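You operate a simulated robot arm through the tools that you are given. There is no shell and no other tool. Be economical: measure what you need, move in short steps, check, and stop when the job is done.

The job below is to be done with a simulated two-armed robot. You get a single attempt, and the scene is never put back.

## Task
Pick up the round brush from the top of the packing table with one hand, pass it to the other hand and put it on the blower spot. Take the silver slat and leave it on the low board of the check rack. Fetch the yellow sanding block and set it on the top of the packing table. Take the square tube from the top of the vice bench and put it on the waist-high board of the fittings rack. Take the grey-handled pad and put it on the purple square board on the top of the assembly bench. Any order will do. Set down upright: yellow sanding block, grey-handled pad.

The check looks at the end state, three seconds after you hand in, the way a careful person would. Anything else that was tipped, shoved, dropped, spilled or broken makes it a failure.

## Robot
Two 7-joint arms with two-finger parallel grippers on one trunk, on a base that drives. Base frame: it is fixed to the floor where the robot stands at the start and does not move with it; the origin is under the middle of the robot, x ahead of it, y to its left, z up; the surface under the hand at the start is at about z = 0.8. Units: m, rad, N and s.
The left shoulder is at the start at [0.05, 0.177, 1.079], the right one opposite. With the tool pointing down near the work surface each hand reaches from about 0.22 to 0.7 m from the robot's upright axis, wherever it stands, measured 20 degrees to its own side. Places, roughly: blower spot (21x23 cm) [0.62, -2.14, 0.76]; grey-handled pad (9x6x9 cm) [-0.8, 4.6, 0.9]; low board of the check rack [0.8, 1.2, 0.4]; round brush (5x5x17 cm) [0.5, -0.1, 0.9]; silver slat (6x20x2 cm) [0.7, 1, 1.3]; square board (15x16x2 cm) [0.9, 5.2, 0.8]; square tube (10x3x3 cm) [0.7, 2.2, 0.9]; top of the packing table [0.7, 0, 0.8]; waist-high board of the fittings rack [0.9, 4.4, 0.8]; yellow sanding block (8x4x6 cm) [0.9, 1, 0.5]. Payload 3.43 kg a hand.
The tool frame of a hand sits at the grasp point between the pads (the TCP): z along the fingers, y along the line on which they close. The tips reach 0.034 m beyond it. The gripper opens to 0.128 m. The fingers are 0.024 m wide and 0.012 m thick; the gripper's body (0.048 by 0.13 m) begins 0.096 m behind the TCP.
Orientation is told as [roll, pitch, yaw] about the base's x, y, z axes, in that order, counted from this pose: with the fingers straight down and closing along the base's y, the tool's x points along the base's -x, its y along +y and its z along -z.

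## Interface
- The arms move only by the tool send_rows. It takes "left_commands", "right_commands" or both (then of equal length, played together; a hand with none holds still); each is a list of rows, each an object (a shift or turn left out is 0, a gripper value left out holds the last) with "translation": the shift along the tool's x, y, z in mm, a list of three; "angular": the turn, a rotation vector about the tool's x, y, z in rad, a list of three; "jaw": the finger opening in mm, from 0 to 128. In form: [{"translation": [x, y, z], "angular": [rx, ry, rz], "jaw": jaw}, ...]. A call has 1 to 12 rows; each row is the pose to reach, as a shift and turn from the pose commanded when the call began, along the tool's axes at that moment. A row lasts 0.2 s, in which the tool goes at most 0.05 m and 0.15 rad; a call with a longer step from one row to the next is refused whole, and so is a gripper value outside its range. Where a pose cannot be reached the arm comes as near as it can. A force on the tool above 40 N (or 10 N above the force at the start of the call, whichever is more), or a blocked arm, ends the call early, and 0.2 s more pass. Each finger travels about 0.108 m/s and halts on what it meets, pressing with about 28 N; the grip force reading is that of the motor and also rises with nothing between the fingers. The clock runs only during rows and for 0.2 s after the last one: add rows that repeat a pose to give the fingers time. The reply holds the time, the measured pose of the TCP, the force on the tool along the base axes, the opening and the grip force, in the units named above and with some noise, with the torque about the TCP (base axes, N m) and any sound that the robot's microphone picked up.
- Cameras (640 x 400 px; columns grow to the right, rows downward): "scene" is now at [0.1515, -0.0341, 1.2427]; the picture's right is [-0.38, -0.93, 0.00], its down [-0.51, 0.21, -0.83] and it looks along [0.77, -0.32, -0.55] (base axes); focal length 260 px, centre (320, 200). "left" rides on the left gripper at [0.076, 0.011, -0.16] in its tool frame; the picture's right is [-0.15, 0.99, 0.00], its down [-0.88, -0.13, -0.46] and it looks along [-0.45, -0.07, 0.89] (tool axes); focal length 234 px, centre (320, 200). "right" rides on the right gripper at [0.076, -0.011, -0.16] in its tool frame; the picture's right is [0.15, 0.99, 0.00], its down [-0.88, 0.13, -0.46] and it looks along [-0.45, 0.07, 0.89] (tool axes); focal length 234 px, centre (320, 200). There is no depth. A picture from a camera that has moved, and an enlarged one, comes with that camera's place and axes in the base frame and with its lens.
- snapshot(camera): a new picture of that camera. The clock stands still meanwhile.
- move_column(by): slides the trunk up (or, below 0, down) by that many m; the arms and the scene camera ride with it, the base frame stays. It gives what a move gives, with no picture.
- roll_base(legs): drives the robot by 1 to 6 legs, each [ahead, turn to the left] in m and rad, along the robot's own axes; the way and the turn of a leg run together, so that a leg with both is an arc; at most 1.5 m and 3.142 rad a leg. The arms and the cameras ride along, it lands a little off, and it stops where it bumps. It gives what a move gives.
- head_to(pan, tilt): turns the head with the scene camera to pan (to the left, within 1.396 rad either way) and tilt (down, from -0.506 to 1.204), counted from straight ahead of the robot. It gives what a move gives.
- enlarge(camera, box): a new picture of the part [left, top, right, bottom] of that camera's present view, enlarged. The clock stands still meanwhile.
- job_done(): hands the job in; it is judged then, once.

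Work in short steps. Places have to be worked out from the pictures, the camera data and where the tool is seen: move nearer, look again, correct. Check each grasp and each placing, and mend what went wrong. You have 175 turns and 140 pictures in all, those below and enlarged ones among them. Open the grippers and draw the arms clear of the work before you hand the job in, unless the task says otherwise; then end with one line.

The tools are called after "Emit:" by a JSON object that holds its "method" and its "body". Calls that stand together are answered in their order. send_rows: Moves the arms, as the interface text tells. Its arguments: {"type":"object","properties":{"left_commands":{"type":"array"},"right_commands":{"type":"array"}},"required":[]} The other tools are called the same way: move_column (by) slides the trunk up or down; roll_base (legs) drives the base; head_to (pan, tilt) turns the head that bears the scene camera; snapshot (camera) takes a picture; enlarge (camera, box) takes an enlarged picture of a part of a camera's view; job_done () hands the job in.

At the start:

```text
t: 0.0
left_ee_pos: [0.4334, 0.0773, 1.0604]
left_tool_rot: [0.0, -0.002, 0.003]
left_ft_force: [-0.8, 0.2, 0.3]
left_ft_torque: [0.03, -0.01, -0.01]
left_opening: 0.1279
left_grip_force: 0.1
right_ee_pos: [0.4563, -0.4194, 1.0461]
right_tool_rot: [0.001, -0.001, 0.0]
right_ft_force: [0.0, 0.3, -0.2]
right_ft_torque: [-0.01, 0.0, -0.01]
right_opening: 0.1275
right_grip_force: 0.1
trunk travel left (down, up): [-0.25, 0.151]
robot x, y, heading: [-0.0022, -0.0032, -0.002]
head pan, tilt: [-0.389, 0.585]
```

scene: 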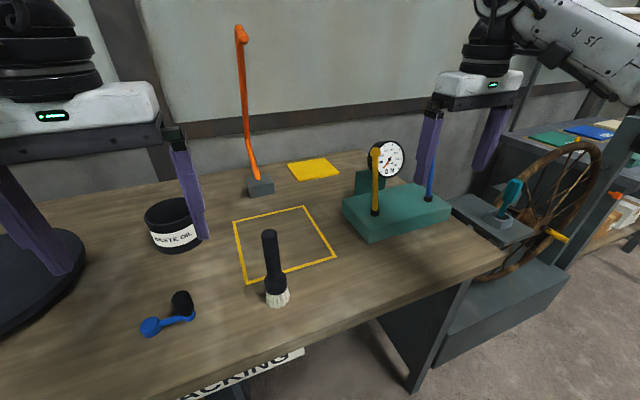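
right: 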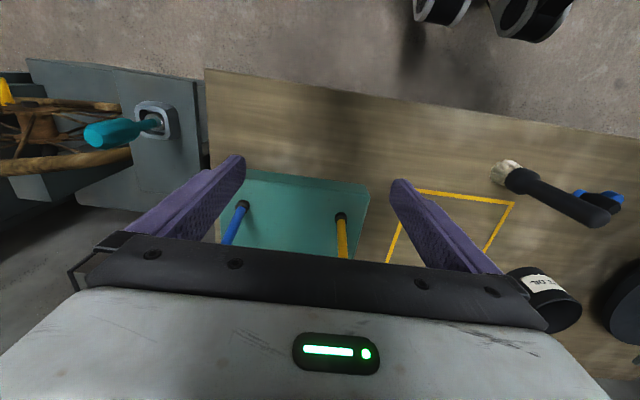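
left: 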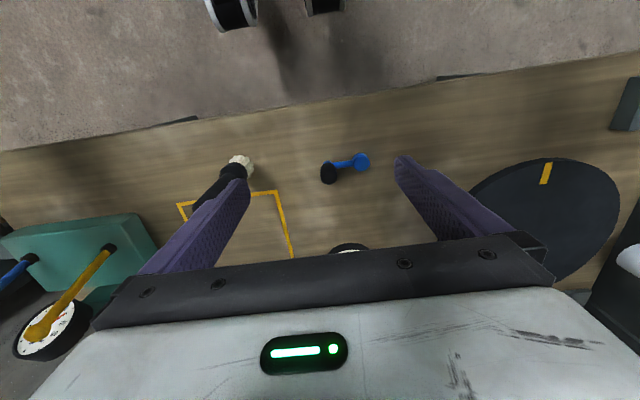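

I start with a closer look at the brush and the spot around it.

Emit:
{"method": "enlarge", "body": {"camera": "scene", "box": [120, 180, 360, 330]}}

Emit:
{"method": "send_rows", "body": {"left_commands": [{"translation": [10, -10, 0], "angular": [0, 0, 0.12]}, {"translation": [25, -10, 0], "angular": [0, 0, 0.25]}, {"translation": [50, -10, 0], "angular": [0, 0, 0.37]}, {"translation": [75, -10, 0], "angular": [0, 0, 0.5]}, {"translation": [100, -10, 0], "angular": [0, 0, 0.6]}, {"translation": [100, -10, 0], "angular": [0, 0, 0.6]}]}}

```text
2.67 times, centred on (240, 255) of scene
camera zoom: at [0.1515, -0.0341, 1.2427], right [-0.38, -0.93, 0.0], down [-0.51, 0.21, -0.83], along [0.77, -0.32, -0.55], focal length 692 px, centre (533, 53)
```

zoom: 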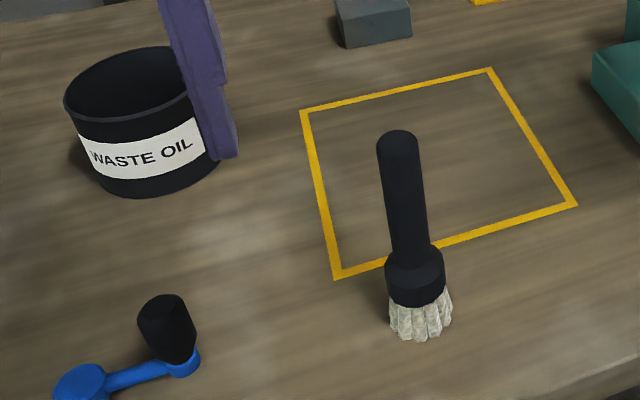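

```text
t: 1.4
left_ee_pos: [0.3338, 0.0665, 1.0591]
left_tool_rot: [-0.001, -0.001, -0.599]
left_ft_force: [-0.4, 0.0, 0.6]
left_ft_torque: [0.0, 0.01, -0.02]
left_opening: 0.1279
left_grip_force: 0.0
right_ee_pos: [0.4573, -0.4206, 1.046]
right_tool_rot: [-0.001, 0.0, 0.0]
right_ft_force: [-0.3, 0.0, 0.5]
right_ft_torque: [0.01, -0.01, -0.01]
right_opening: 0.128
right_grip_force: 0.0
trunk travel left (down, up): [-0.25, 0.151]
robot x, y, heading: [0.002, -0.001, 0.004]
head pan, tilt: [-0.389, 0.585]
```

The brush stands upright at about (0.478, -0.081), handle from z≈0.87 to 0.97. I back the base a little to give the left hand room for a near-horizontal grasp.

Emit:
{"method": "roll_base", "body": {"legs": [[-0.2, 0]]}}

```text
t: 3.0
left_ee_pos: [0.1365, 0.0664, 1.0588]
left_tool_rot: [0.0, 0.001, -0.597]
left_ft_force: [-0.1, -0.4, -0.5]
left_ft_torque: [-0.01, -0.05, 0.02]
left_opening: 0.128
left_grip_force: 0.1
right_ee_pos: [0.2595, -0.4195, 1.0467]
right_tool_rot: [0.0, -0.001, -0.002]
right_ft_force: [-0.4, 0.1, -0.3]
right_ft_torque: [0.03, -0.05, -0.02]
right_opening: 0.1281
right_grip_force: 0.1
trunk travel left (down, up): [-0.25, 0.151]
robot x, y, heading: [-0.1977, -0.0006, -0.003]
head pan, tilt: [-0.389, 0.585]
```

Now I pitch the left hand up while moving it to a pre-grasp point behind the brush.

Emit:
{"method": "send_rows", "body": {"left_commands": [{"translation": [-35, 9, 0], "angular": [0, -0.14, 0]}, {"translation": [-70, 18, 10], "angular": [0, -0.28, 0]}, {"translation": [-105, 27, 20], "angular": [0, -0.42, 0]}, {"translation": [-140, 36, 40], "angular": [0, -0.56, 0]}, {"translation": [-175, 45, 60], "angular": [0, -0.7, 0]}, {"translation": [-210, 54, 80], "angular": [0, -0.84, 0]}, {"translation": [-245, 63, 100], "angular": [0, -0.98, 0]}, {"translation": [-276, 71, 124], "angular": [0, -1.1, 0]}, {"translation": [-276, 71, 124], "angular": [0, -1.1, 0], "jaw": 90}]}}

Emit:
{"method": "snapshot", "body": {"camera": "scene"}}

Emit:
{"method": "snapshot", "body": {"camera": "left"}}

```text
t: 5.0
left_ee_pos: [0.4042, -0.0305, 0.9354]
left_tool_rot: [-0.001, -1.102, -0.599]
left_ft_force: [0.3, -0.3, 0.7]
left_ft_torque: [-0.03, 0.01, -0.01]
left_opening: 0.0899
left_grip_force: 0.0
right_ee_pos: [0.2592, -0.4207, 1.0451]
right_tool_rot: [0.001, 0.0, -0.003]
right_ft_force: [-0.5, 1.0, 0.3]
right_ft_torque: [0.01, 0.01, 0.03]
right_opening: 0.128
right_grip_force: 0.0
trunk travel left (down, up): [-0.25, 0.151]
robot x, y, heading: [-0.1998, -0.001, 0.005]
head pan, tilt: [-0.389, 0.585]
```

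```text
135 pictures are left
camera scene: at [-0.0459, -0.0341, 1.2427], right [-0.38, -0.93, 0.0], down [-0.51, 0.21, -0.83], along [0.77, -0.32, -0.55], focal length 260 px, centre (320, 200)
```

scene: 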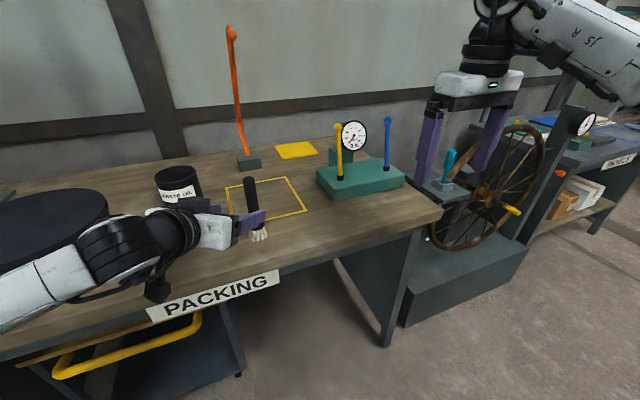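

```text
134 pictures are left
camera left: at [0.2628, 0.0787, 0.9381], right [0.61, 0.78, 0.13], down [-0.08, -0.1, 0.99], along [0.79, -0.62, 0.0], focal length 234 px, centre (320, 200)
```

left: 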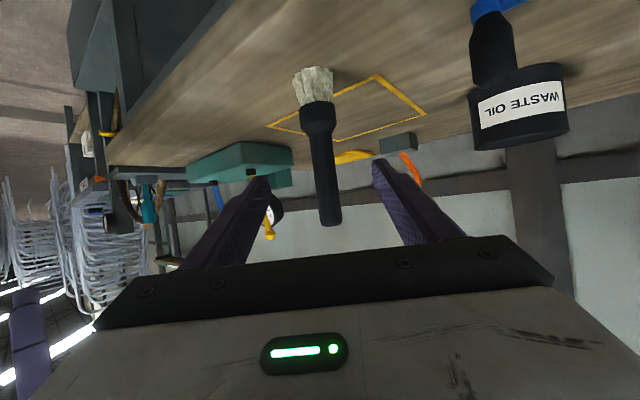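

The brush is centred between the fingers; I advance ~105 mm along the tool and then close.

Emit:
{"method": "send_rows", "body": {"left_commands": [{"translation": [9, 0, 30]}, {"translation": [9, 0, 60]}, {"translation": [9, 0, 85]}, {"translation": [9, 0, 105]}, {"translation": [9, 0, 105]}]}}

Emit:
{"method": "snapshot", "body": {"camera": "left"}}

```text
t: 6.2
left_ee_pos: [0.4793, -0.0812, 0.8801]
left_tool_rot: [0.001, -1.102, -0.599]
left_ft_force: [0.6, -0.1, 0.0]
left_ft_torque: [0.02, -0.01, -0.01]
left_opening: 0.0901
left_grip_force: 0.0
right_ee_pos: [0.2597, -0.4197, 1.046]
right_tool_rot: [-0.002, -0.002, -0.002]
right_ft_force: [0.8, -0.8, 0.6]
right_ft_torque: [-0.02, 0.0, -0.01]
right_opening: 0.1281
right_grip_force: 0.0
trunk travel left (down, up): [-0.25, 0.151]
robot x, y, heading: [-0.194, 0.0021, 0.001]
head pan, tilt: [-0.389, 0.585]
```

```text
133 pictures are left
camera left: at [0.338, 0.0287, 0.8837], right [0.61, 0.78, 0.13], down [-0.08, -0.1, 0.99], along [0.79, -0.62, 0.0], focal length 234 px, centre (320, 200)
```

left: 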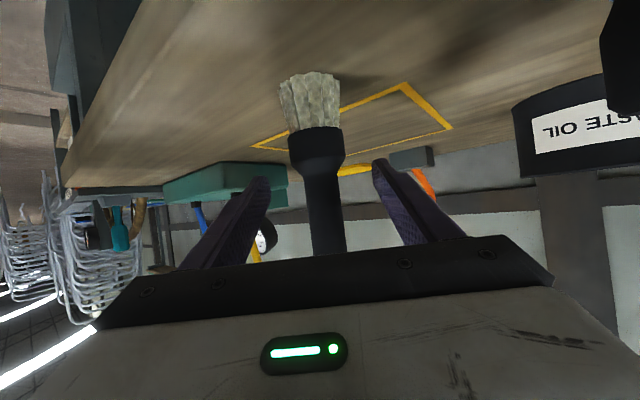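

The fingers straddle the handle just above the ferrule. I raise 6 mm and close.

Emit:
{"method": "send_rows", "body": {"left_commands": [{"translation": [-6, 0, 0]}, {"translation": [-6, 0, 0], "jaw": 0}, {"translation": [-6, 0, 0]}, {"translation": [-6, 0, 0]}, {"translation": [-6, 0, 0]}]}}

```text
t: 7.4
left_ee_pos: [0.4818, -0.0822, 0.8862]
left_tool_rot: [0.001, -1.099, -0.599]
left_ft_force: [-0.1, -0.1, -1.2]
left_ft_torque: [0.02, -0.03, -0.01]
left_opening: 0.0253
left_grip_force: 27.9
right_ee_pos: [0.2593, -0.4214, 1.0448]
right_tool_rot: [0.0, -0.001, -0.002]
right_ft_force: [-0.3, -0.5, -0.1]
right_ft_torque: [-0.02, 0.02, 0.0]
right_opening: 0.1279
right_grip_force: 0.1
trunk travel left (down, up): [-0.25, 0.151]
robot x, y, heading: [-0.1967, 0.0002, -0.001]
head pan, tilt: [-0.389, 0.585]
```

Grip is firm at 25 mm. I lift clear and bring the brush back towards the robot, while the right hand yaws to match and rises.

Emit:
{"method": "send_rows", "body": {"left_commands": [{"translation": [-22, 0, -11]}, {"translation": [-44, 0, -22]}, {"translation": [-66, 0, -40], "angular": [0, 0, 0]}, {"translation": [-75, -30, -75]}, {"translation": [-80, -55, -100]}, {"translation": [-84, -73, -122]}, {"translation": [-84, -73, -122]}], "right_commands": [{"translation": [0, 0, -30], "angular": [0, 0, 0.12]}, {"translation": [0, 0, -60], "angular": [0, 0, 0.24]}, {"translation": [0, 0, -90], "angular": [0, 0, 0.36]}, {"translation": [0, 0, -120], "angular": [0, 0, 0.48]}, {"translation": [0, 0, -150], "angular": [0, 0, 0.6]}, {"translation": [0, 0, -170], "angular": [0, 0, 0.6], "jaw": 70}, {"translation": [0, 0, -170], "angular": [0, 0, 0.6]}]}}

Emit:
{"method": "head_to", "body": {"pan": -0.15, "tilt": 0.4}}

Emit:
{"method": "snapshot", "body": {"camera": "scene"}}

```text
t: 9.0
left_ee_pos: [0.3802, -0.1026, 1.0148]
left_tool_rot: [-0.003, -1.101, -0.599]
left_ft_force: [-0.7, 0.1, -1.2]
left_ft_torque: [0.02, -0.02, 0.0]
left_opening: 0.0251
left_grip_force: 27.8
right_ee_pos: [0.259, -0.4205, 1.2142]
right_tool_rot: [0.003, -0.007, -0.601]
right_ft_force: [-0.1, 0.5, 0.0]
right_ft_torque: [-0.01, 0.01, 0.01]
right_opening: 0.0698
right_grip_force: 0.1
trunk travel left (down, up): [-0.25, 0.151]
robot x, y, heading: [-0.1944, -0.0013, -0.005]
head pan, tilt: [-0.389, 0.585]
```

```text
t: 9.8
left_ee_pos: [0.3809, -0.1044, 1.0136]
left_tool_rot: [-0.003, -1.102, -0.597]
left_ft_force: [0.1, 0.7, -1.2]
left_ft_torque: [-0.01, -0.02, -0.01]
left_opening: 0.0253
left_grip_force: 27.9
right_ee_pos: [0.259, -0.4201, 1.214]
right_tool_rot: [0.003, -0.003, -0.6]
right_ft_force: [-0.1, -1.2, -0.6]
right_ft_torque: [-0.01, -0.02, 0.02]
right_opening: 0.0697
right_grip_force: 0.1
trunk travel left (down, up): [-0.25, 0.151]
robot x, y, heading: [-0.1959, -0.0031, 0.003]
head pan, tilt: [-0.15, 0.4]
```

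```text
132 pictures are left
camera scene: at [-0.0364, -0.0144, 1.2594], right [-0.15, -0.99, 0.0], down [-0.39, 0.06, -0.92], along [0.91, -0.14, -0.39], focal length 260 px, centre (320, 200)
```

scene: 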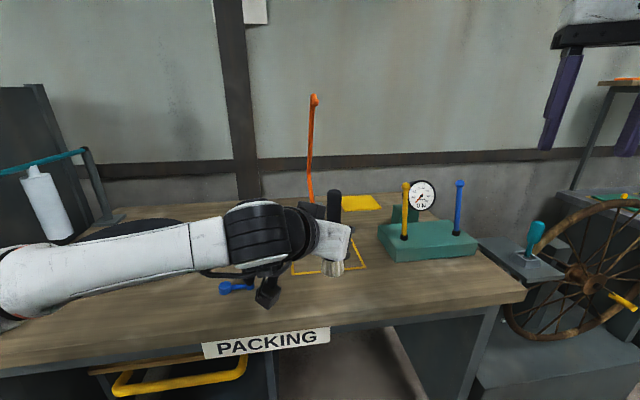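

Brush top is at about (0.382, -0.104, 1.096). I bring the right hand above it.

Emit:
{"method": "send_rows", "body": {"right_commands": [{"translation": [9, 41, 0]}, {"translation": [19, 82, 0]}, {"translation": [29, 123, 0]}, {"translation": [38, 164, 0]}, {"translation": [48, 205, 0]}, {"translation": [57, 246, 0]}, {"translation": [67, 288, 0]}, {"translation": [77, 330, 0]}, {"translation": [77, 330, 0]}]}}

Emit:
{"method": "snapshot", "body": {"camera": "right"}}

Emit:
{"method": "snapshot", "body": {"camera": "scene"}}

```text
t: 11.8
left_ee_pos: [0.3797, -0.1043, 1.0151]
left_tool_rot: [-0.002, -1.099, -0.596]
left_ft_force: [-0.2, 0.4, -1.7]
left_ft_torque: [0.01, 0.02, 0.01]
left_opening: 0.0253
left_grip_force: 28.0
right_ee_pos: [0.3374, -0.1337, 1.1924]
right_tool_rot: [0.0, -0.001, -0.6]
right_ft_force: [0.2, 0.6, -0.6]
right_ft_torque: [0.01, -0.04, 0.0]
right_opening: 0.0701
right_grip_force: 0.0
right hand out of reach, approached as far as the arm can: row 5, 6, 7, 8, 9
trunk travel left (down, up): [-0.25, 0.151]
robot x, y, heading: [-0.1959, 0.0008, -0.0]
head pan, tilt: [-0.15, 0.4]
```

```text
131 pictures are left
camera right: at [0.2681, -0.0999, 1.3526], right [0.44, 0.9, 0.0], down [0.8, -0.39, 0.46], along [0.41, -0.2, -0.89], focal length 234 px, centre (320, 200)
```

right: 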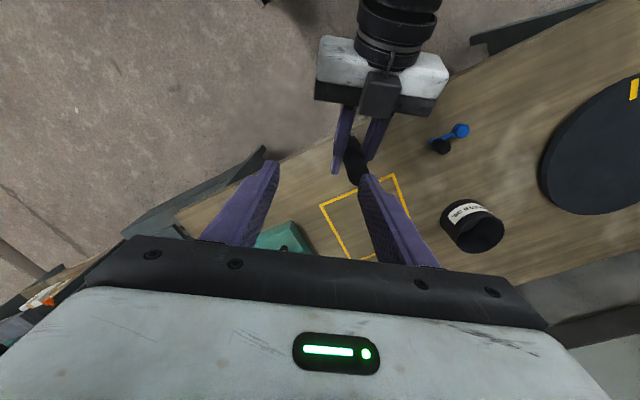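

```text
130 pictures are left
camera scene: at [-0.0364, -0.0141, 1.2594], right [-0.15, -0.99, 0.0], down [-0.38, 0.06, -0.92], along [0.91, -0.14, -0.39], focal length 260 px, centre (320, 200)
```

scene: 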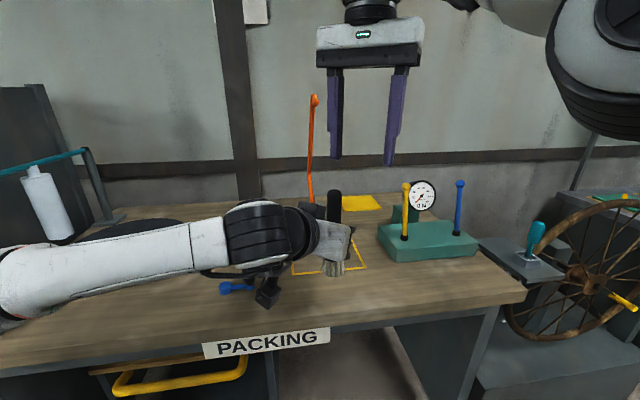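

Too high for the right arm. I lower the left hand by 8 cm and shift the brush to the right side.

Emit:
{"method": "send_rows", "body": {"left_commands": [{"translation": [20, -27, 18]}, {"translation": [41, -55, 36]}, {"translation": [62, -83, 54]}, {"translation": [62, -83, 54]}]}}

Emit:
{"method": "snapshot", "body": {"camera": "scene"}}

```text
t: 12.8
left_ee_pos: [0.3487, -0.1847, 0.9332]
left_tool_rot: [-0.002, -1.101, -0.597]
left_ft_force: [-0.2, -1.0, -1.2]
left_ft_torque: [0.03, 0.0, 0.0]
left_opening: 0.0253
left_grip_force: 28.1
right_ee_pos: [0.3368, -0.1331, 1.1923]
right_tool_rot: [0.001, -0.001, -0.599]
right_ft_force: [0.6, 0.0, -0.1]
right_ft_torque: [-0.05, -0.04, -0.02]
right_opening: 0.0698
right_grip_force: 0.1
trunk travel left (down, up): [-0.25, 0.151]
robot x, y, heading: [-0.199, 0.0002, 0.001]
head pan, tilt: [-0.15, 0.4]
```

```text
129 pictures are left
camera scene: at [-0.0364, -0.0142, 1.2595], right [-0.15, -0.99, 0.0], down [-0.38, 0.06, -0.92], along [0.91, -0.14, -0.39], focal length 260 px, centre (320, 200)
```

scene: 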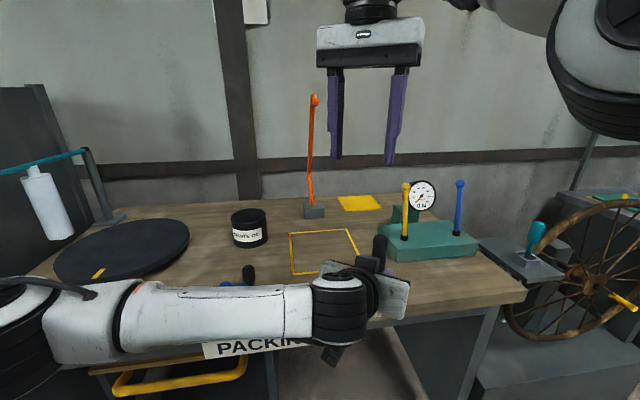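

Brush top now at about (0.349, -0.185, 1.013). I bring the right hand over it.

Emit:
{"method": "send_rows", "body": {"right_commands": [{"translation": [-13, -12, 30]}, {"translation": [-26, -24, 60]}, {"translation": [-39, -36, 90]}, {"translation": [-39, -36, 90]}]}}

Emit:
{"method": "snapshot", "body": {"camera": "right"}}

```text
t: 13.8
left_ee_pos: [0.3491, -0.1824, 0.934]
left_tool_rot: [-0.001, -1.099, -0.599]
left_ft_force: [0.8, -0.3, -1.2]
left_ft_torque: [0.06, 0.02, 0.01]
left_opening: 0.0251
left_grip_force: 28.3
right_ee_pos: [0.3505, -0.1868, 1.103]
right_tool_rot: [0.0, -0.002, -0.599]
right_ft_force: [0.3, -0.2, -0.7]
right_ft_torque: [0.01, 0.02, -0.02]
right_opening: 0.0701
right_grip_force: 0.0
trunk travel left (down, up): [-0.25, 0.151]
robot x, y, heading: [-0.2003, 0.0013, 0.003]
head pan, tilt: [-0.15, 0.4]
```

```text
128 pictures are left
camera right: at [0.2811, -0.153, 1.2627], right [0.44, 0.9, 0.0], down [0.8, -0.39, 0.46], along [0.41, -0.2, -0.89], focal length 234 px, centre (320, 200)
```

right: 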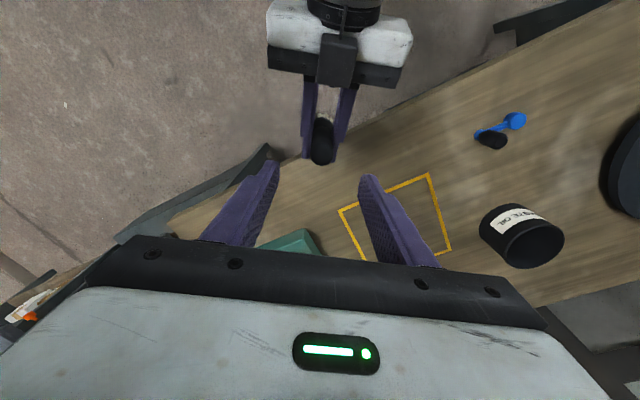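

Brush top is centred between the right fingers (4 mm adjustment). I descend 96 mm, then close.

Emit:
{"method": "send_rows", "body": {"right_commands": [{"translation": [4, 0, 30]}, {"translation": [4, 0, 60]}, {"translation": [4, 0, 80]}, {"translation": [4, 0, 96]}, {"translation": [4, 0, 96]}, {"translation": [4, 0, 96], "jaw": 0}, {"translation": [4, 0, 96]}, {"translation": [4, 0, 96]}, {"translation": [4, 0, 96]}]}}

Emit:
{"method": "snapshot", "body": {"camera": "scene"}}

Emit:
{"method": "snapshot", "body": {"camera": "right"}}

```text
t: 15.8
left_ee_pos: [0.3477, -0.1837, 0.936]
left_tool_rot: [-0.003, -1.101, -0.598]
left_ft_force: [-3.1, -4.4, 0.1]
left_ft_torque: [0.13, -0.11, 0.03]
left_opening: 0.0253
left_grip_force: 27.9
right_ee_pos: [0.3469, -0.1844, 1.0071]
right_tool_rot: [0.002, 0.0, -0.601]
right_ft_force: [3.5, 4.5, -1.2]
right_ft_torque: [0.16, -0.12, 0.03]
right_opening: 0.025
right_grip_force: 28.2
trunk travel left (down, up): [-0.25, 0.151]
robot x, y, heading: [-0.1981, -0.0043, -0.002]
head pan, tilt: [-0.15, 0.4]
```

```text
127 pictures are left
camera scene: at [-0.0364, -0.0143, 1.2594], right [-0.15, -0.99, 0.0], down [-0.38, 0.06, -0.92], along [0.91, -0.14, -0.39], focal length 260 px, centre (320, 200)
```

scene: 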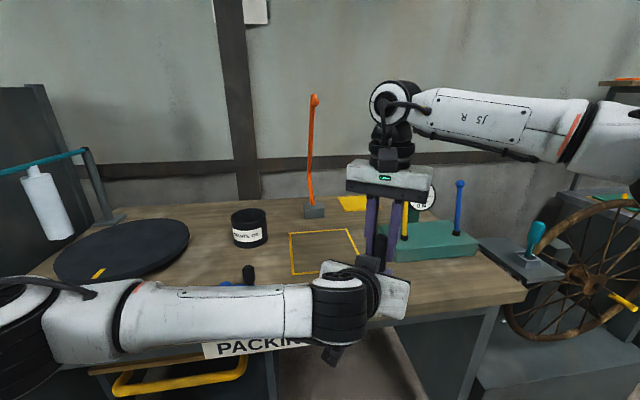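

```text
126 pictures are left
camera right: at [0.2787, -0.1511, 1.1665], right [0.44, 0.9, 0.0], down [0.8, -0.39, 0.46], along [0.41, -0.2, -0.89], focal length 234 px, centre (320, 200)
```

right: 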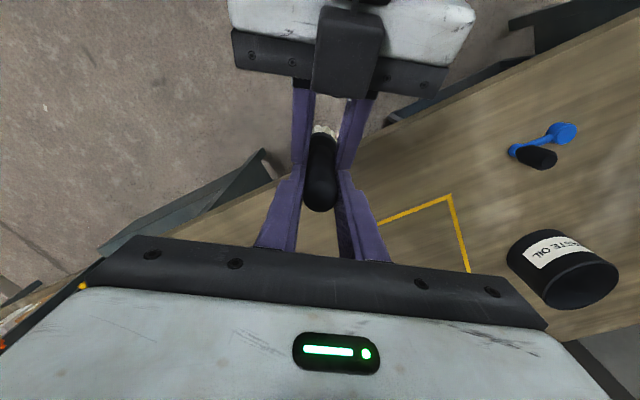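

Both hands hold it. I open the left and back it out along its axis.

Emit:
{"method": "send_rows", "body": {"left_commands": [{"jaw": 70}, {"translation": [0, 0, 0]}, {"translation": [0, 0, 0]}, {"translation": [0, 0, -30]}, {"translation": [0, 0, -60]}, {"translation": [0, 0, -90]}, {"translation": [0, 0, -120]}, {"translation": [0, 0, -120]}]}}

Emit:
{"method": "snapshot", "body": {"camera": "scene"}}

```text
t: 17.6
left_ee_pos: [0.2629, -0.1229, 0.9916]
left_tool_rot: [-0.001, -1.103, -0.599]
left_ft_force: [-0.2, -0.4, 0.5]
left_ft_torque: [-0.01, -0.01, 0.0]
left_opening: 0.0701
left_grip_force: 0.1
right_ee_pos: [0.3473, -0.1837, 1.006]
right_tool_rot: [-0.001, 0.0, -0.6]
right_ft_force: [-0.7, 0.0, 0.3]
right_ft_torque: [0.02, 0.01, 0.0]
right_opening: 0.025
right_grip_force: 28.0
trunk travel left (down, up): [-0.25, 0.151]
robot x, y, heading: [-0.194, 0.0043, -0.003]
head pan, tilt: [-0.15, 0.4]
```

```text
125 pictures are left
camera scene: at [-0.0363, -0.0143, 1.2594], right [-0.15, -0.99, 0.0], down [-0.38, 0.06, -0.92], along [0.91, -0.14, -0.39], focal length 260 px, centre (320, 200)
```

scene: 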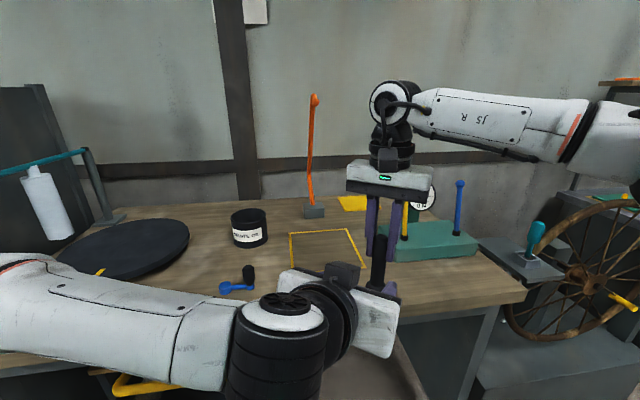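

Handed over. I bring the left arm back to a compact pointing-down pose on its own side.

Emit:
{"method": "send_rows", "body": {"left_commands": [{"translation": [9, 23, -37], "angular": [0, 0.13, 0]}, {"translation": [18, 46, -74], "angular": [0, 0.27, 0]}, {"translation": [27, 69, -111], "angular": [0, 0.41, 0]}, {"translation": [36, 92, -148], "angular": [0, 0.55, 0]}, {"translation": [45, 115, -185], "angular": [0, 0.69, 0]}, {"translation": [54, 138, -222], "angular": [0, 0.83, 0]}, {"translation": [63, 161, -259], "angular": [0, 0.97, 0]}, {"translation": [72, 185, -296], "angular": [0, 1.1, 0]}, {"translation": [72, 185, -296], "angular": [0, 1.1, 0]}]}}

Emit:
{"method": "head_to", "body": {"pan": -1.2, "tilt": 0.4}}

Emit:
{"method": "snapshot", "body": {"camera": "scene"}}

```text
t: 19.6
left_ee_pos: [0.1223, 0.1963, 1.0618]
left_tool_rot: [-0.001, 0.001, -0.599]
left_ft_force: [0.0, -0.4, -0.5]
left_ft_torque: [0.01, 0.01, 0.02]
left_opening: 0.07
left_grip_force: 0.1
right_ee_pos: [0.349, -0.185, 1.0069]
right_tool_rot: [-0.001, -0.001, -0.6]
right_ft_force: [-0.1, -0.8, -0.4]
right_ft_torque: [-0.01, 0.02, 0.02]
right_opening: 0.0249
right_grip_force: 28.3
trunk travel left (down, up): [-0.25, 0.151]
robot x, y, heading: [-0.1982, -0.0006, -0.001]
head pan, tilt: [-0.15, 0.4]
```

```text
t: 20.9
left_ee_pos: [0.1221, 0.1955, 1.062]
left_tool_rot: [0.001, 0.0, -0.599]
left_ft_force: [-0.7, -0.8, -0.7]
left_ft_torque: [0.0, 0.0, 0.04]
left_opening: 0.0699
left_grip_force: 0.0
right_ee_pos: [0.3462, -0.1845, 1.007]
right_tool_rot: [0.0, 0.0, -0.599]
right_ft_force: [0.5, 0.7, -0.2]
right_ft_torque: [0.01, -0.01, 0.02]
right_opening: 0.0249
right_grip_force: 27.9
trunk travel left (down, up): [-0.25, 0.151]
robot x, y, heading: [-0.1956, -0.0032, 0.003]
head pan, tilt: [-1.201, 0.4]
```

```text
124 pictures are left
camera scene: at [-0.0945, -0.0868, 1.2594], right [-0.93, -0.36, 0.0], down [-0.14, 0.36, -0.92], along [0.33, -0.86, -0.39], focal length 260 px, centre (320, 200)
```

scene: 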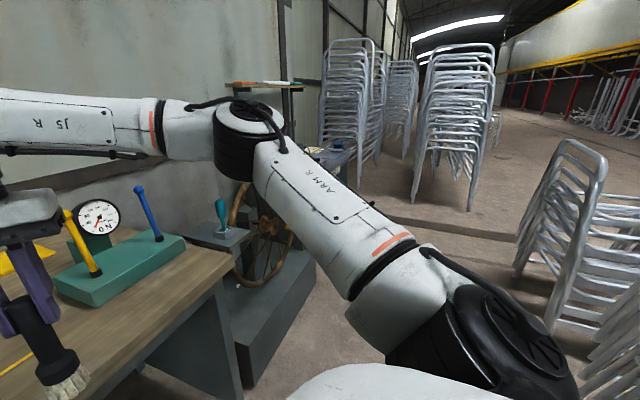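

I tuck the right hand with the brush closer, then turn right and drive towards the blower bench.

Emit:
{"method": "send_rows", "body": {"right_commands": [{"translation": [18, -27, -20]}, {"translation": [36, -55, -40]}, {"translation": [54, -82, -60]}, {"translation": [71, -109, -60]}, {"translation": [71, -109, -60]}]}}

Emit:
{"method": "roll_base", "body": {"legs": [[0, -1.571], [1.2, 0]]}}

Emit:
{"method": "head_to", "body": {"pan": 0.5, "tilt": 0.4}}

Emit:
{"method": "snapshot", "body": {"camera": "scene"}}

```text
t: 22.1
left_ee_pos: [0.1228, 0.1964, 1.0622]
left_tool_rot: [0.003, 0.001, -0.599]
left_ft_force: [0.3, 0.8, 0.3]
left_ft_torque: [-0.02, -0.02, -0.01]
left_opening: 0.07
left_grip_force: 0.1
right_ee_pos: [0.2264, -0.2349, 1.0648]
right_tool_rot: [0.0, -0.001, -0.601]
right_ft_force: [0.2, 0.0, -0.8]
right_ft_torque: [0.0, 0.0, 0.0]
right_opening: 0.0251
right_grip_force: 28.3
trunk travel left (down, up): [-0.25, 0.151]
robot x, y, heading: [-0.1941, -0.0024, -0.003]
head pan, tilt: [-1.201, 0.4]
```

```text
t: 32.0
left_ee_pos: [0.0546, -1.5233, 1.061]
left_tool_rot: [0.001, 0.001, -2.124]
left_ft_force: [0.0, 0.1, 0.6]
left_ft_torque: [0.01, 0.03, -0.01]
left_opening: 0.0698
left_grip_force: 0.1
right_ee_pos: [-0.3689, -1.6488, 1.0642]
right_tool_rot: [0.001, 0.0, -2.125]
right_ft_force: [-0.2, -0.2, -0.8]
right_ft_torque: [-0.01, 0.0, 0.0]
right_opening: 0.0248
right_grip_force: 28.3
trunk travel left (down, up): [-0.25, 0.151]
robot x, y, heading: [-0.1555, -1.216, -1.526]
head pan, tilt: [-1.201, 0.4]
```

```text
t: 33.7
left_ee_pos: [0.0553, -1.5236, 1.0614]
left_tool_rot: [-0.001, 0.0, -2.121]
left_ft_force: [0.1, 0.0, -0.4]
left_ft_torque: [-0.03, 0.02, -0.02]
left_opening: 0.0697
left_grip_force: 0.0
right_ee_pos: [-0.37, -1.6479, 1.0644]
right_tool_rot: [0.0, 0.001, -2.124]
right_ft_force: [0.2, 0.9, -2.2]
right_ft_torque: [-0.01, 0.02, 0.0]
right_opening: 0.0249
right_grip_force: 28.4
trunk travel left (down, up): [-0.25, 0.151]
robot x, y, heading: [-0.1515, -1.217, -1.522]
head pan, tilt: [0.499, 0.4]
```

```text
123 pictures are left
camera scene: at [-0.1052, -1.3629, 1.2594], right [-0.85, -0.52, 0.0], down [-0.2, 0.33, -0.92], along [0.48, -0.79, -0.39], focal length 260 px, centre (320, 200)
```

scene: 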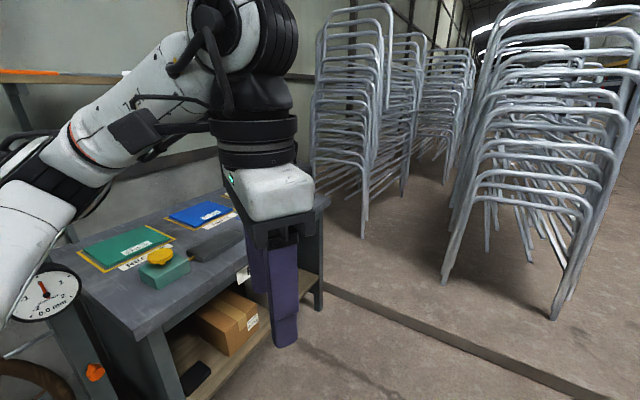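

The blower bench front edge is at x≈0.47, y from -1.5 to -2.3. I drive on to y≈-1.95 and turn to face it.

Emit:
{"method": "roll_base", "body": {"legs": [[0.73, 0], [0, 1.522]]}}

Emit:
{"method": "head_to", "body": {"pan": -0.2, "tilt": 0.6}}

Emit:
{"method": "snapshot", "body": {"camera": "scene"}}

```text
t: 41.3
left_ee_pos: [0.2004, -1.7414, 1.0621]
left_tool_rot: [0.0, 0.0, -0.61]
left_ft_force: [0.0, -0.7, 0.3]
left_ft_torque: [-0.02, -0.01, 0.0]
left_opening: 0.07
left_grip_force: 0.0
right_ee_pos: [0.3005, -2.1723, 1.0649]
right_tool_rot: [0.0, 0.001, -0.613]
right_ft_force: [0.1, -0.5, -1.5]
right_ft_torque: [-0.02, 0.02, 0.02]
right_opening: 0.0247
right_grip_force: 27.7
trunk travel left (down, up): [-0.25, 0.151]
robot x, y, heading: [-0.122, -1.9302, -0.013]
head pan, tilt: [0.499, 0.4]
```

```text
t: 42.4
left_ee_pos: [0.2011, -1.7416, 1.062]
left_tool_rot: [0.0, 0.0, -0.611]
left_ft_force: [0.7, 0.4, -0.6]
left_ft_torque: [0.01, -0.01, 0.01]
left_opening: 0.0697
left_grip_force: 0.0
right_ee_pos: [0.3007, -2.1729, 1.065]
right_tool_rot: [0.0, 0.0, -0.613]
right_ft_force: [0.7, -0.7, -1.2]
right_ft_torque: [0.0, 0.01, 0.03]
right_opening: 0.0247
right_grip_force: 27.6
trunk travel left (down, up): [-0.25, 0.151]
robot x, y, heading: [-0.1185, -1.932, -0.013]
head pan, tilt: [-0.201, 0.6]
```

```text
122 pictures are left
camera scene: at [0.0349, -1.9533, 1.2412], right [-0.21, -0.98, 0.0], down [-0.55, 0.12, -0.83], along [0.81, -0.17, -0.56], focal length 260 px, centre (320, 200)
```

scene: 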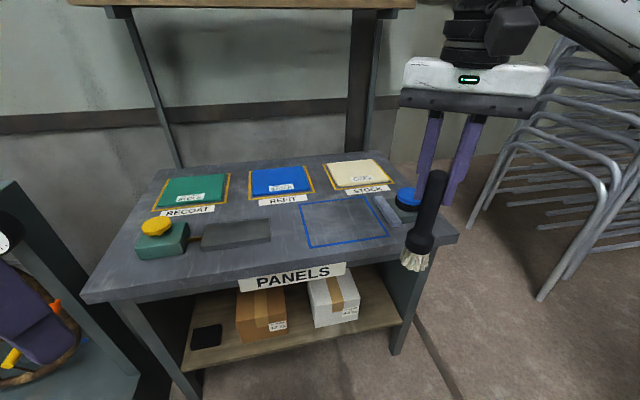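

The blue outline centre is at about (0.605, -2.142). I drive 0.15 m nearer.

Emit:
{"method": "roll_base", "body": {"legs": [[0.15, 0]]}}

Emit:
{"method": "snapshot", "body": {"camera": "scene"}}

```text
t: 43.8
left_ee_pos: [0.349, -1.7432, 1.0617]
left_tool_rot: [0.0, -0.001, -0.61]
left_ft_force: [0.8, 0.4, 0.0]
left_ft_torque: [0.03, 0.0, -0.02]
left_opening: 0.0698
left_grip_force: 0.0
right_ee_pos: [0.4483, -2.1752, 1.0658]
right_tool_rot: [0.0, 0.0, -0.611]
right_ft_force: [0.1, 0.6, -0.9]
right_ft_torque: [0.03, 0.03, 0.01]
right_opening: 0.0248
right_grip_force: 28.0
trunk travel left (down, up): [-0.25, 0.151]
robot x, y, heading: [0.0263, -1.9363, -0.015]
head pan, tilt: [-0.201, 0.6]
```

```text
121 pictures are left
camera scene: at [0.1831, -1.9553, 1.2411], right [-0.21, -0.98, 0.0], down [-0.55, 0.12, -0.82], along [0.81, -0.17, -0.57], focal length 260 px, centre (320, 200)
```

scene: 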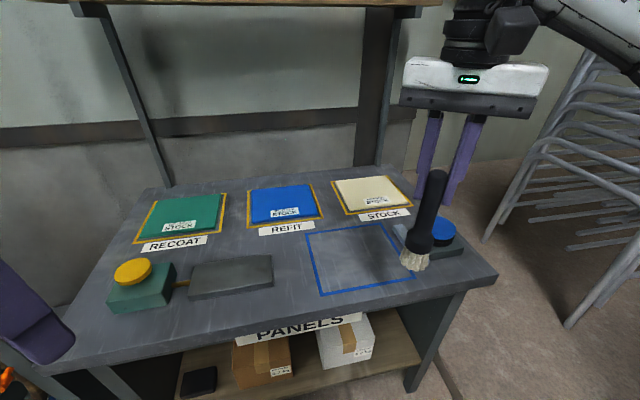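

Spot centre ≈ (0.61, -2.135). I move over it and descend to about 1 cm above contact.

Emit:
{"method": "send_rows", "body": {"right_commands": [{"translation": [-28, 31, 0]}, {"translation": [-55, 63, 0]}, {"translation": [-83, 95, 0]}, {"translation": [-110, 126, 0]}, {"translation": [-110, 126, 35]}, {"translation": [-110, 126, 70]}, {"translation": [-110, 126, 105]}, {"translation": [-110, 126, 140]}, {"translation": [-110, 126, 140]}]}}

Emit:
{"method": "snapshot", "body": {"camera": "scene"}}

```text
t: 45.8
left_ee_pos: [0.3483, -1.7427, 1.0627]
left_tool_rot: [-0.001, 0.0, -0.613]
left_ft_force: [0.3, 0.2, -0.3]
left_ft_torque: [0.0, 0.01, 0.0]
left_opening: 0.0698
left_grip_force: 0.1
right_ee_pos: [0.6108, -2.136, 0.9249]
right_tool_rot: [0.0, -0.001, -0.612]
right_ft_force: [-0.2, 0.1, -1.9]
right_ft_torque: [0.03, 0.0, -0.03]
right_opening: 0.0249
right_grip_force: 27.9
trunk travel left (down, up): [-0.25, 0.151]
robot x, y, heading: [0.0289, -1.9363, -0.011]
head pan, tilt: [-0.201, 0.6]
```

```text
120 pictures are left
camera scene: at [0.1825, -1.9553, 1.2412], right [-0.21, -0.98, 0.0], down [-0.55, 0.12, -0.83], along [0.81, -0.17, -0.56], focal length 260 px, centre (320, 200)
```

scene: 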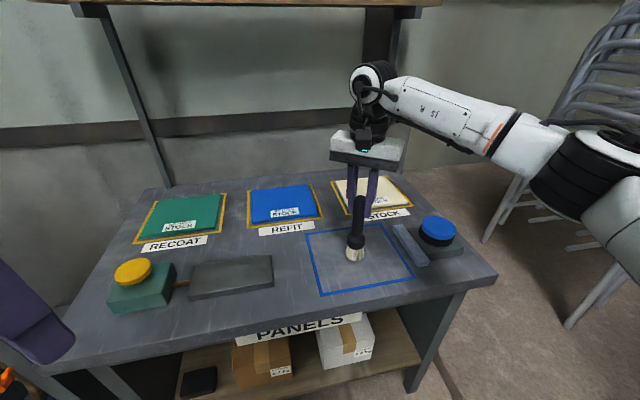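

Brush is over the outline. I lower in small steps until contact shows.

Emit:
{"method": "send_rows", "body": {"right_commands": [{"translation": [0, 0, 5]}, {"translation": [0, 0, 9]}, {"translation": [0, 0, 12]}, {"translation": [0, 0, 12]}]}}

Emit:
{"method": "enlarge", "body": {"camera": "scene", "box": [290, 170, 450, 300]}}

```text
t: 46.8
left_ee_pos: [0.3485, -1.7422, 1.0612]
left_tool_rot: [0.0, 0.001, -0.61]
left_ft_force: [0.3, 0.4, -0.6]
left_ft_torque: [0.0, 0.01, 0.02]
left_opening: 0.0703
left_grip_force: 0.0
right_ee_pos: [0.6108, -2.1357, 0.9126]
right_tool_rot: [-0.001, -0.001, -0.613]
right_ft_force: [-0.2, -0.7, -1.5]
right_ft_torque: [0.03, -0.02, 0.01]
right_opening: 0.0249
right_grip_force: 28.2
trunk travel left (down, up): [-0.25, 0.151]
robot x, y, heading: [0.0277, -1.938, -0.014]
head pan, tilt: [-0.201, 0.6]
```

```text
3.08 times, centred on (370, 235) of scene
camera zoom: at [0.1825, -1.9553, 1.2412], right [-0.21, -0.98, 0.0], down [-0.55, 0.12, -0.83], along [0.81, -0.17, -0.56], focal length 799 px, centre (166, 92)
```

zoom: 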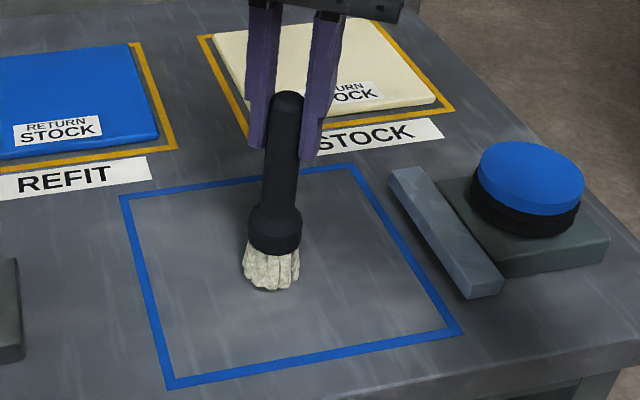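

No contact yet, nearly there. I lower a few mm more.

Emit:
{"method": "send_rows", "body": {"right_commands": [{"translation": [0, 0, 2]}, {"translation": [0, 0, 4]}, {"translation": [0, 0, 6]}, {"translation": [0, 0, 6]}]}}

```text
t: 47.8
left_ee_pos: [0.3497, -1.7431, 1.0618]
left_tool_rot: [0.0, 0.001, -0.612]
left_ft_force: [0.0, -0.9, 0.4]
left_ft_torque: [0.0, -0.01, 0.02]
left_opening: 0.0699
left_grip_force: 0.0
right_ee_pos: [0.6103, -2.1356, 0.9073]
right_tool_rot: [0.0, -0.001, -0.613]
right_ft_force: [1.1, 0.6, -0.8]
right_ft_torque: [0.0, -0.01, -0.01]
right_opening: 0.0248
right_grip_force: 27.9
trunk travel left (down, up): [-0.25, 0.151]
robot x, y, heading: [0.0244, -1.9361, -0.01]
head pan, tilt: [-0.201, 0.6]
```

Force is hardly changed; I lower further.

Emit:
{"method": "send_rows", "body": {"right_commands": [{"translation": [0, 0, 2]}, {"translation": [0, 0, 4]}, {"translation": [0, 0, 4]}]}}

```text
t: 48.5
left_ee_pos: [0.3476, -1.7424, 1.0632]
left_tool_rot: [0.001, 0.0, -0.611]
left_ft_force: [0.1, 0.4, -1.0]
left_ft_torque: [0.01, 0.01, -0.03]
left_opening: 0.0699
left_grip_force: 0.0
right_ee_pos: [0.6103, -2.1354, 0.9072]
right_tool_rot: [0.004, -0.005, -0.615]
right_ft_force: [0.5, -1.7, 20.1]
right_ft_torque: [-0.29, 0.34, 0.0]
right_opening: 0.0253
right_grip_force: 28.1
trunk travel left (down, up): [-0.25, 0.151]
robot x, y, heading: [0.0263, -1.9328, -0.015]
head pan, tilt: [-0.201, 0.6]
```

Contact at 20 N. I ease up 3 mm of the command, open gently and withdraw straight up.

Emit:
{"method": "send_rows", "body": {"right_commands": [{"translation": [0, 0, -3]}, {"translation": [0, 0, -3], "jaw": 60}, {"translation": [0, 0, -3]}, {"translation": [0, 0, -3]}, {"translation": [0, 0, -30]}, {"translation": [0, 0, -70]}, {"translation": [0, 0, -110]}, {"translation": [0, 0, -150]}, {"translation": [0, 0, -170]}]}}

Emit:
{"method": "snapshot", "body": {"camera": "scene"}}

```text
t: 50.5
left_ee_pos: [0.3477, -1.7421, 1.0624]
left_tool_rot: [-0.001, 0.0, -0.61]
left_ft_force: [0.2, -0.9, 0.2]
left_ft_torque: [0.01, 0.0, -0.01]
left_opening: 0.0702
left_grip_force: 0.1
right_ee_pos: [0.6102, -2.1348, 1.0713]
right_tool_rot: [0.0, 0.001, -0.613]
right_ft_force: [-0.8, 0.2, -0.6]
right_ft_torque: [-0.02, -0.01, -0.02]
right_opening: 0.0599
right_grip_force: 0.0
trunk travel left (down, up): [-0.25, 0.151]
robot x, y, heading: [0.0268, -1.9364, -0.013]
head pan, tilt: [-0.201, 0.6]
```

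```text
118 pictures are left
camera scene: at [0.1824, -1.9551, 1.2412], right [-0.21, -0.98, 0.0], down [-0.55, 0.12, -0.83], along [0.81, -0.17, -0.56], focal length 260 px, centre (320, 200)
```

scene: 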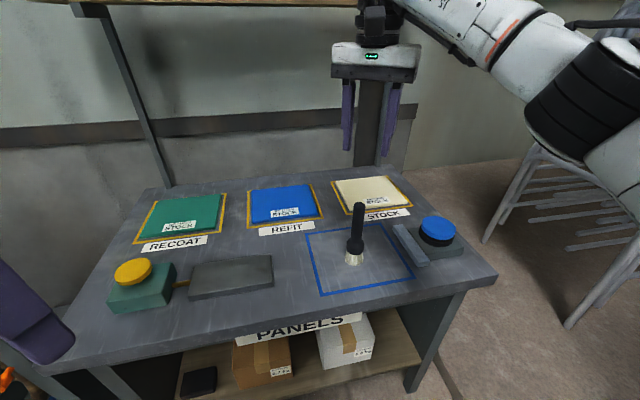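

Brush stands on the spot. I retract the right hand, back off, turn left and drive towards the check rack.

Emit:
{"method": "send_rows", "body": {"right_commands": [{"translation": [28, -31, 0]}, {"translation": [55, -63, 0]}, {"translation": [83, -95, 0]}, {"translation": [110, -126, 0]}, {"translation": [110, -126, 0]}]}}

Emit:
{"method": "roll_base", "body": {"legs": [[-0.3, 0], [0, 1.585], [1.5, 0], [1.0, 0]]}}

Emit:
{"method": "head_to", "body": {"pan": -0.6, "tilt": 0.3}}

Emit:
{"method": "snapshot", "body": {"camera": "scene"}}

```text
t: 51.8
left_ee_pos: [0.3484, -1.7432, 1.0623]
left_tool_rot: [-0.001, 0.0, -0.611]
left_ft_force: [0.2, -0.1, -0.2]
left_ft_torque: [-0.02, 0.0, 0.01]
left_opening: 0.0699
left_grip_force: 0.1
right_ee_pos: [0.4492, -2.1738, 1.0754]
right_tool_rot: [0.002, -0.001, -0.613]
right_ft_force: [-0.3, -0.9, 0.2]
right_ft_torque: [0.03, 0.01, 0.01]
right_opening: 0.0598
right_grip_force: 0.1
trunk travel left (down, up): [-0.25, 0.151]
robot x, y, heading: [0.0272, -1.9378, -0.012]
head pan, tilt: [-0.201, 0.6]
```

```text
t: 69.5
left_ee_pos: [-0.5019, 0.8761, 1.0618]
left_tool_rot: [-0.002, 0.0, 0.981]
left_ft_force: [-0.5, -0.4, 0.0]
left_ft_torque: [0.03, 0.01, 0.02]
left_opening: 0.07
left_grip_force: 0.0
right_ee_pos: [-0.0734, 0.9851, 1.0755]
right_tool_rot: [0.0, 0.0, 0.977]
right_ft_force: [-0.5, 0.3, -0.6]
right_ft_torque: [0.02, -0.04, 0.02]
right_opening: 0.0601
right_grip_force: 0.1
trunk travel left (down, up): [-0.25, 0.151]
robot x, y, heading: [-0.3046, 0.5597, 1.575]
head pan, tilt: [-0.201, 0.6]
```

```text
t: 70.3
left_ee_pos: [-0.5014, 0.8758, 1.0616]
left_tool_rot: [0.0, -0.001, 0.98]
left_ft_force: [-0.2, -0.3, -0.1]
left_ft_torque: [0.01, -0.03, 0.0]
left_opening: 0.0698
left_grip_force: 0.1
right_ee_pos: [-0.0728, 0.9848, 1.0752]
right_tool_rot: [0.0, 0.001, 0.977]
right_ft_force: [-1.6, 0.7, -0.3]
right_ft_torque: [-0.03, 0.0, 0.02]
right_opening: 0.0601
right_grip_force: 0.1
trunk travel left (down, up): [-0.25, 0.151]
robot x, y, heading: [-0.305, 0.5583, 1.579]
head pan, tilt: [-0.6, 0.3]
```

```text
117 pictures are left
camera scene: at [-0.2526, 0.7047, 1.2687], right [0.83, -0.56, 0.0], down [-0.17, -0.25, -0.96], along [0.53, 0.79, -0.3], focal length 260 px, centre (320, 200)
```

scene: 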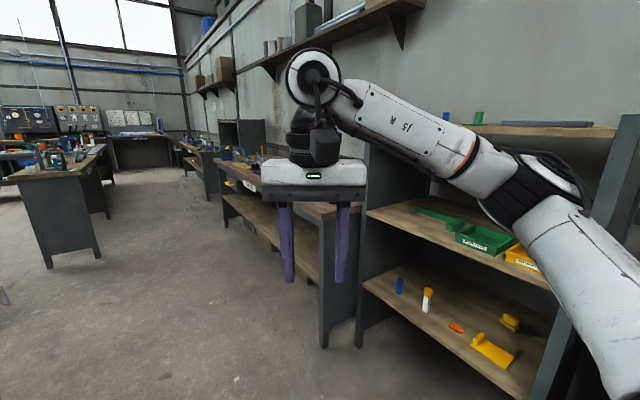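

The check rack is ahead to the right. I drive to y≈1.15 and turn to face it.

Emit:
{"method": "roll_base", "body": {"legs": [[0.55, 0], [0, -1.575]]}}

Emit:
{"method": "head_to", "body": {"pan": 0, "tilt": 0.35}}

Emit:
{"method": "snapshot", "body": {"camera": "scene"}}

```text
t: 77.3
left_ee_pos: [0.0151, 1.2982, 1.0626]
left_tool_rot: [-0.001, 0.001, -0.606]
left_ft_force: [0.1, 0.0, -0.3]
left_ft_torque: [-0.01, -0.01, 0.0]
left_opening: 0.07
left_grip_force: 0.1
right_ee_pos: [0.118, 0.8671, 1.0751]
right_tool_rot: [0.0, 0.0, -0.607]
right_ft_force: [-0.1, -0.3, 0.2]
right_ft_torque: [0.0, -0.06, 0.02]
right_opening: 0.0599
right_grip_force: 0.1
trunk travel left (down, up): [-0.25, 0.151]
robot x, y, heading: [-0.3077, 1.1028, -0.01]
head pan, tilt: [-0.6, 0.3]
```

```text
t: 78.3
left_ee_pos: [0.0144, 1.299, 1.0615]
left_tool_rot: [0.0, -0.001, -0.606]
left_ft_force: [0.2, 0.1, -0.2]
left_ft_torque: [0.01, 0.02, 0.03]
left_opening: 0.0699
left_grip_force: 0.0
right_ee_pos: [0.118, 0.8673, 1.0746]
right_tool_rot: [-0.001, 0.0, -0.608]
right_ft_force: [0.9, 0.5, -0.4]
right_ft_torque: [-0.02, -0.03, 0.04]
right_opening: 0.0597
right_grip_force: 0.0
trunk travel left (down, up): [-0.25, 0.151]
robot x, y, heading: [-0.3021, 1.1031, -0.008]
head pan, tilt: [0.0, 0.351]
```

```text
116 pictures are left
camera scene: at [-0.1435, 1.1023, 1.264], right [-0.01, -1.0, 0.0], down [-0.34, 0.0, -0.94], along [0.94, -0.01, -0.34], focal length 260 px, centre (320, 200)
```

scene: 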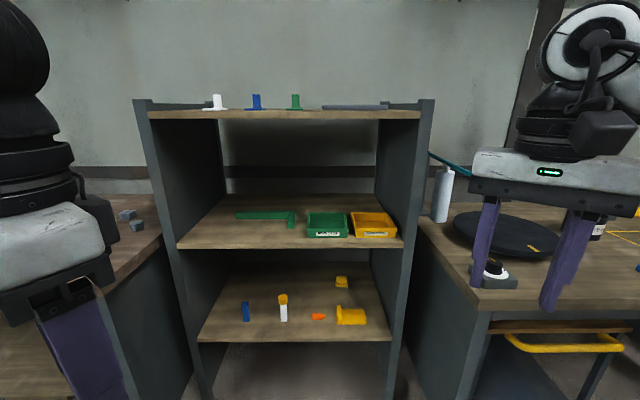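

Emit:
{"method": "enlarge", "body": {"camera": "scene", "box": [130, 80, 440, 270]}}

Emit:
{"method": "enlarge", "body": {"camera": "scene", "box": [190, 255, 410, 395]}}

```text
2.06 times, centred on (285, 175) of scene
camera zoom: at [-0.1435, 1.1023, 1.264], right [-0.01, -1.0, 0.0], down [-0.34, 0.0, -0.94], along [0.94, -0.01, -0.34], focal length 536 px, centre (392, 252)
```

zoom: 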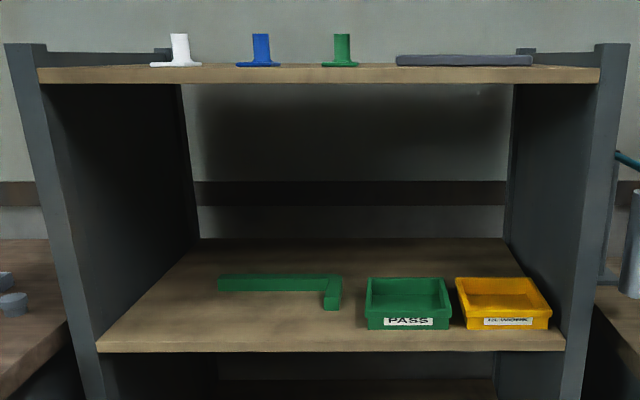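

```text
2.86 times, centred on (300, 325) of scene
camera zoom: at [-0.1435, 1.1023, 1.264], right [-0.01, -1.0, 0.0], down [-0.34, 0.0, -0.94], along [0.94, -0.01, -0.34], focal length 742 px, centre (377, -157)
```

zoom: 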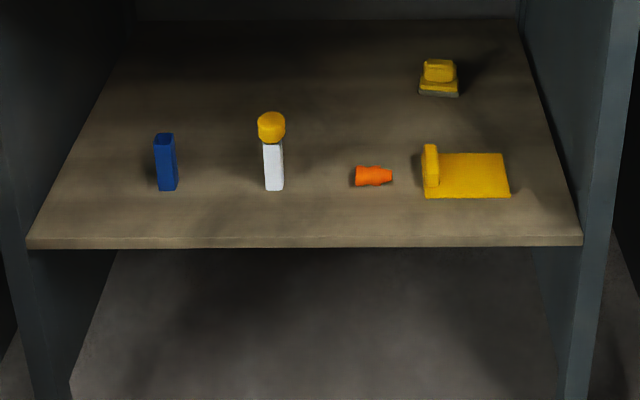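

Rack boards come out at z≈0.42, 0.83 and 1.25, x from 0.615 to 1.14. The slat lies on top at the right. I raise the trunk to look at the slat from above.

Emit:
{"method": "move_column", "body": {"by": 0.15}}

Emit:
{"method": "roll_base", "body": {"legs": [[0.3, 0]]}}

Emit:
{"method": "snapshot", "body": {"camera": "scene"}}

```text
t: 80.1
left_ee_pos: [0.0144, 1.2967, 1.2115]
left_tool_rot: [-0.001, 0.0, -0.606]
left_ft_force: [-0.1, 0.3, 0.0]
left_ft_torque: [-0.01, 0.0, 0.0]
left_opening: 0.0699
left_grip_force: 0.1
right_ee_pos: [0.1183, 0.8671, 1.2253]
right_tool_rot: [0.001, 0.0, -0.608]
right_ft_force: [-1.9, -0.6, 0.5]
right_ft_torque: [-0.03, -0.02, 0.0]
right_opening: 0.0599
right_grip_force: 0.1
trunk travel left (down, up): [-0.4, 0.001]
robot x, y, heading: [-0.3079, 1.1039, -0.003]
head pan, tilt: [0.0, 0.351]
```

```text
t: 82.1
left_ee_pos: [0.3169, 1.2936, 1.2111]
left_tool_rot: [0.001, -0.002, -0.611]
left_ft_force: [0.1, 0.4, -0.1]
left_ft_torque: [-0.01, 0.02, 0.0]
left_opening: 0.0699
left_grip_force: 0.0
right_ee_pos: [0.4177, 0.8621, 1.2239]
right_tool_rot: [-0.001, 0.001, -0.613]
right_ft_force: [0.4, -0.1, -0.6]
right_ft_torque: [-0.03, 0.05, -0.02]
right_opening: 0.06
right_grip_force: 0.0
trunk travel left (down, up): [-0.4, 0.001]
robot x, y, heading: [-0.0039, 1.0997, -0.014]
head pan, tilt: [0.0, 0.351]
```

```text
113 pictures are left
camera scene: at [0.158, 1.0985, 1.4139], right [-0.01, -1.0, 0.0], down [-0.34, 0.0, -0.94], along [0.94, -0.01, -0.34], focal length 260 px, centre (320, 200)
```

scene: 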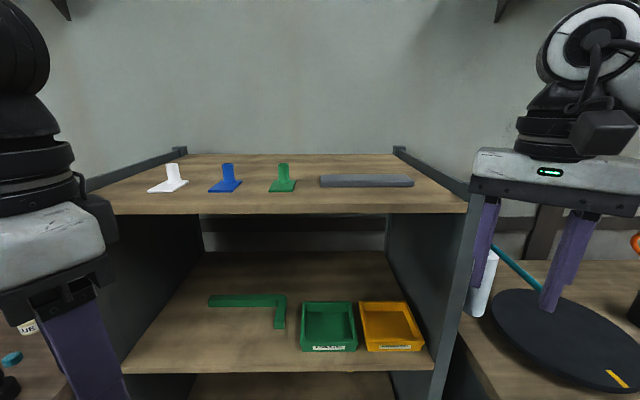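

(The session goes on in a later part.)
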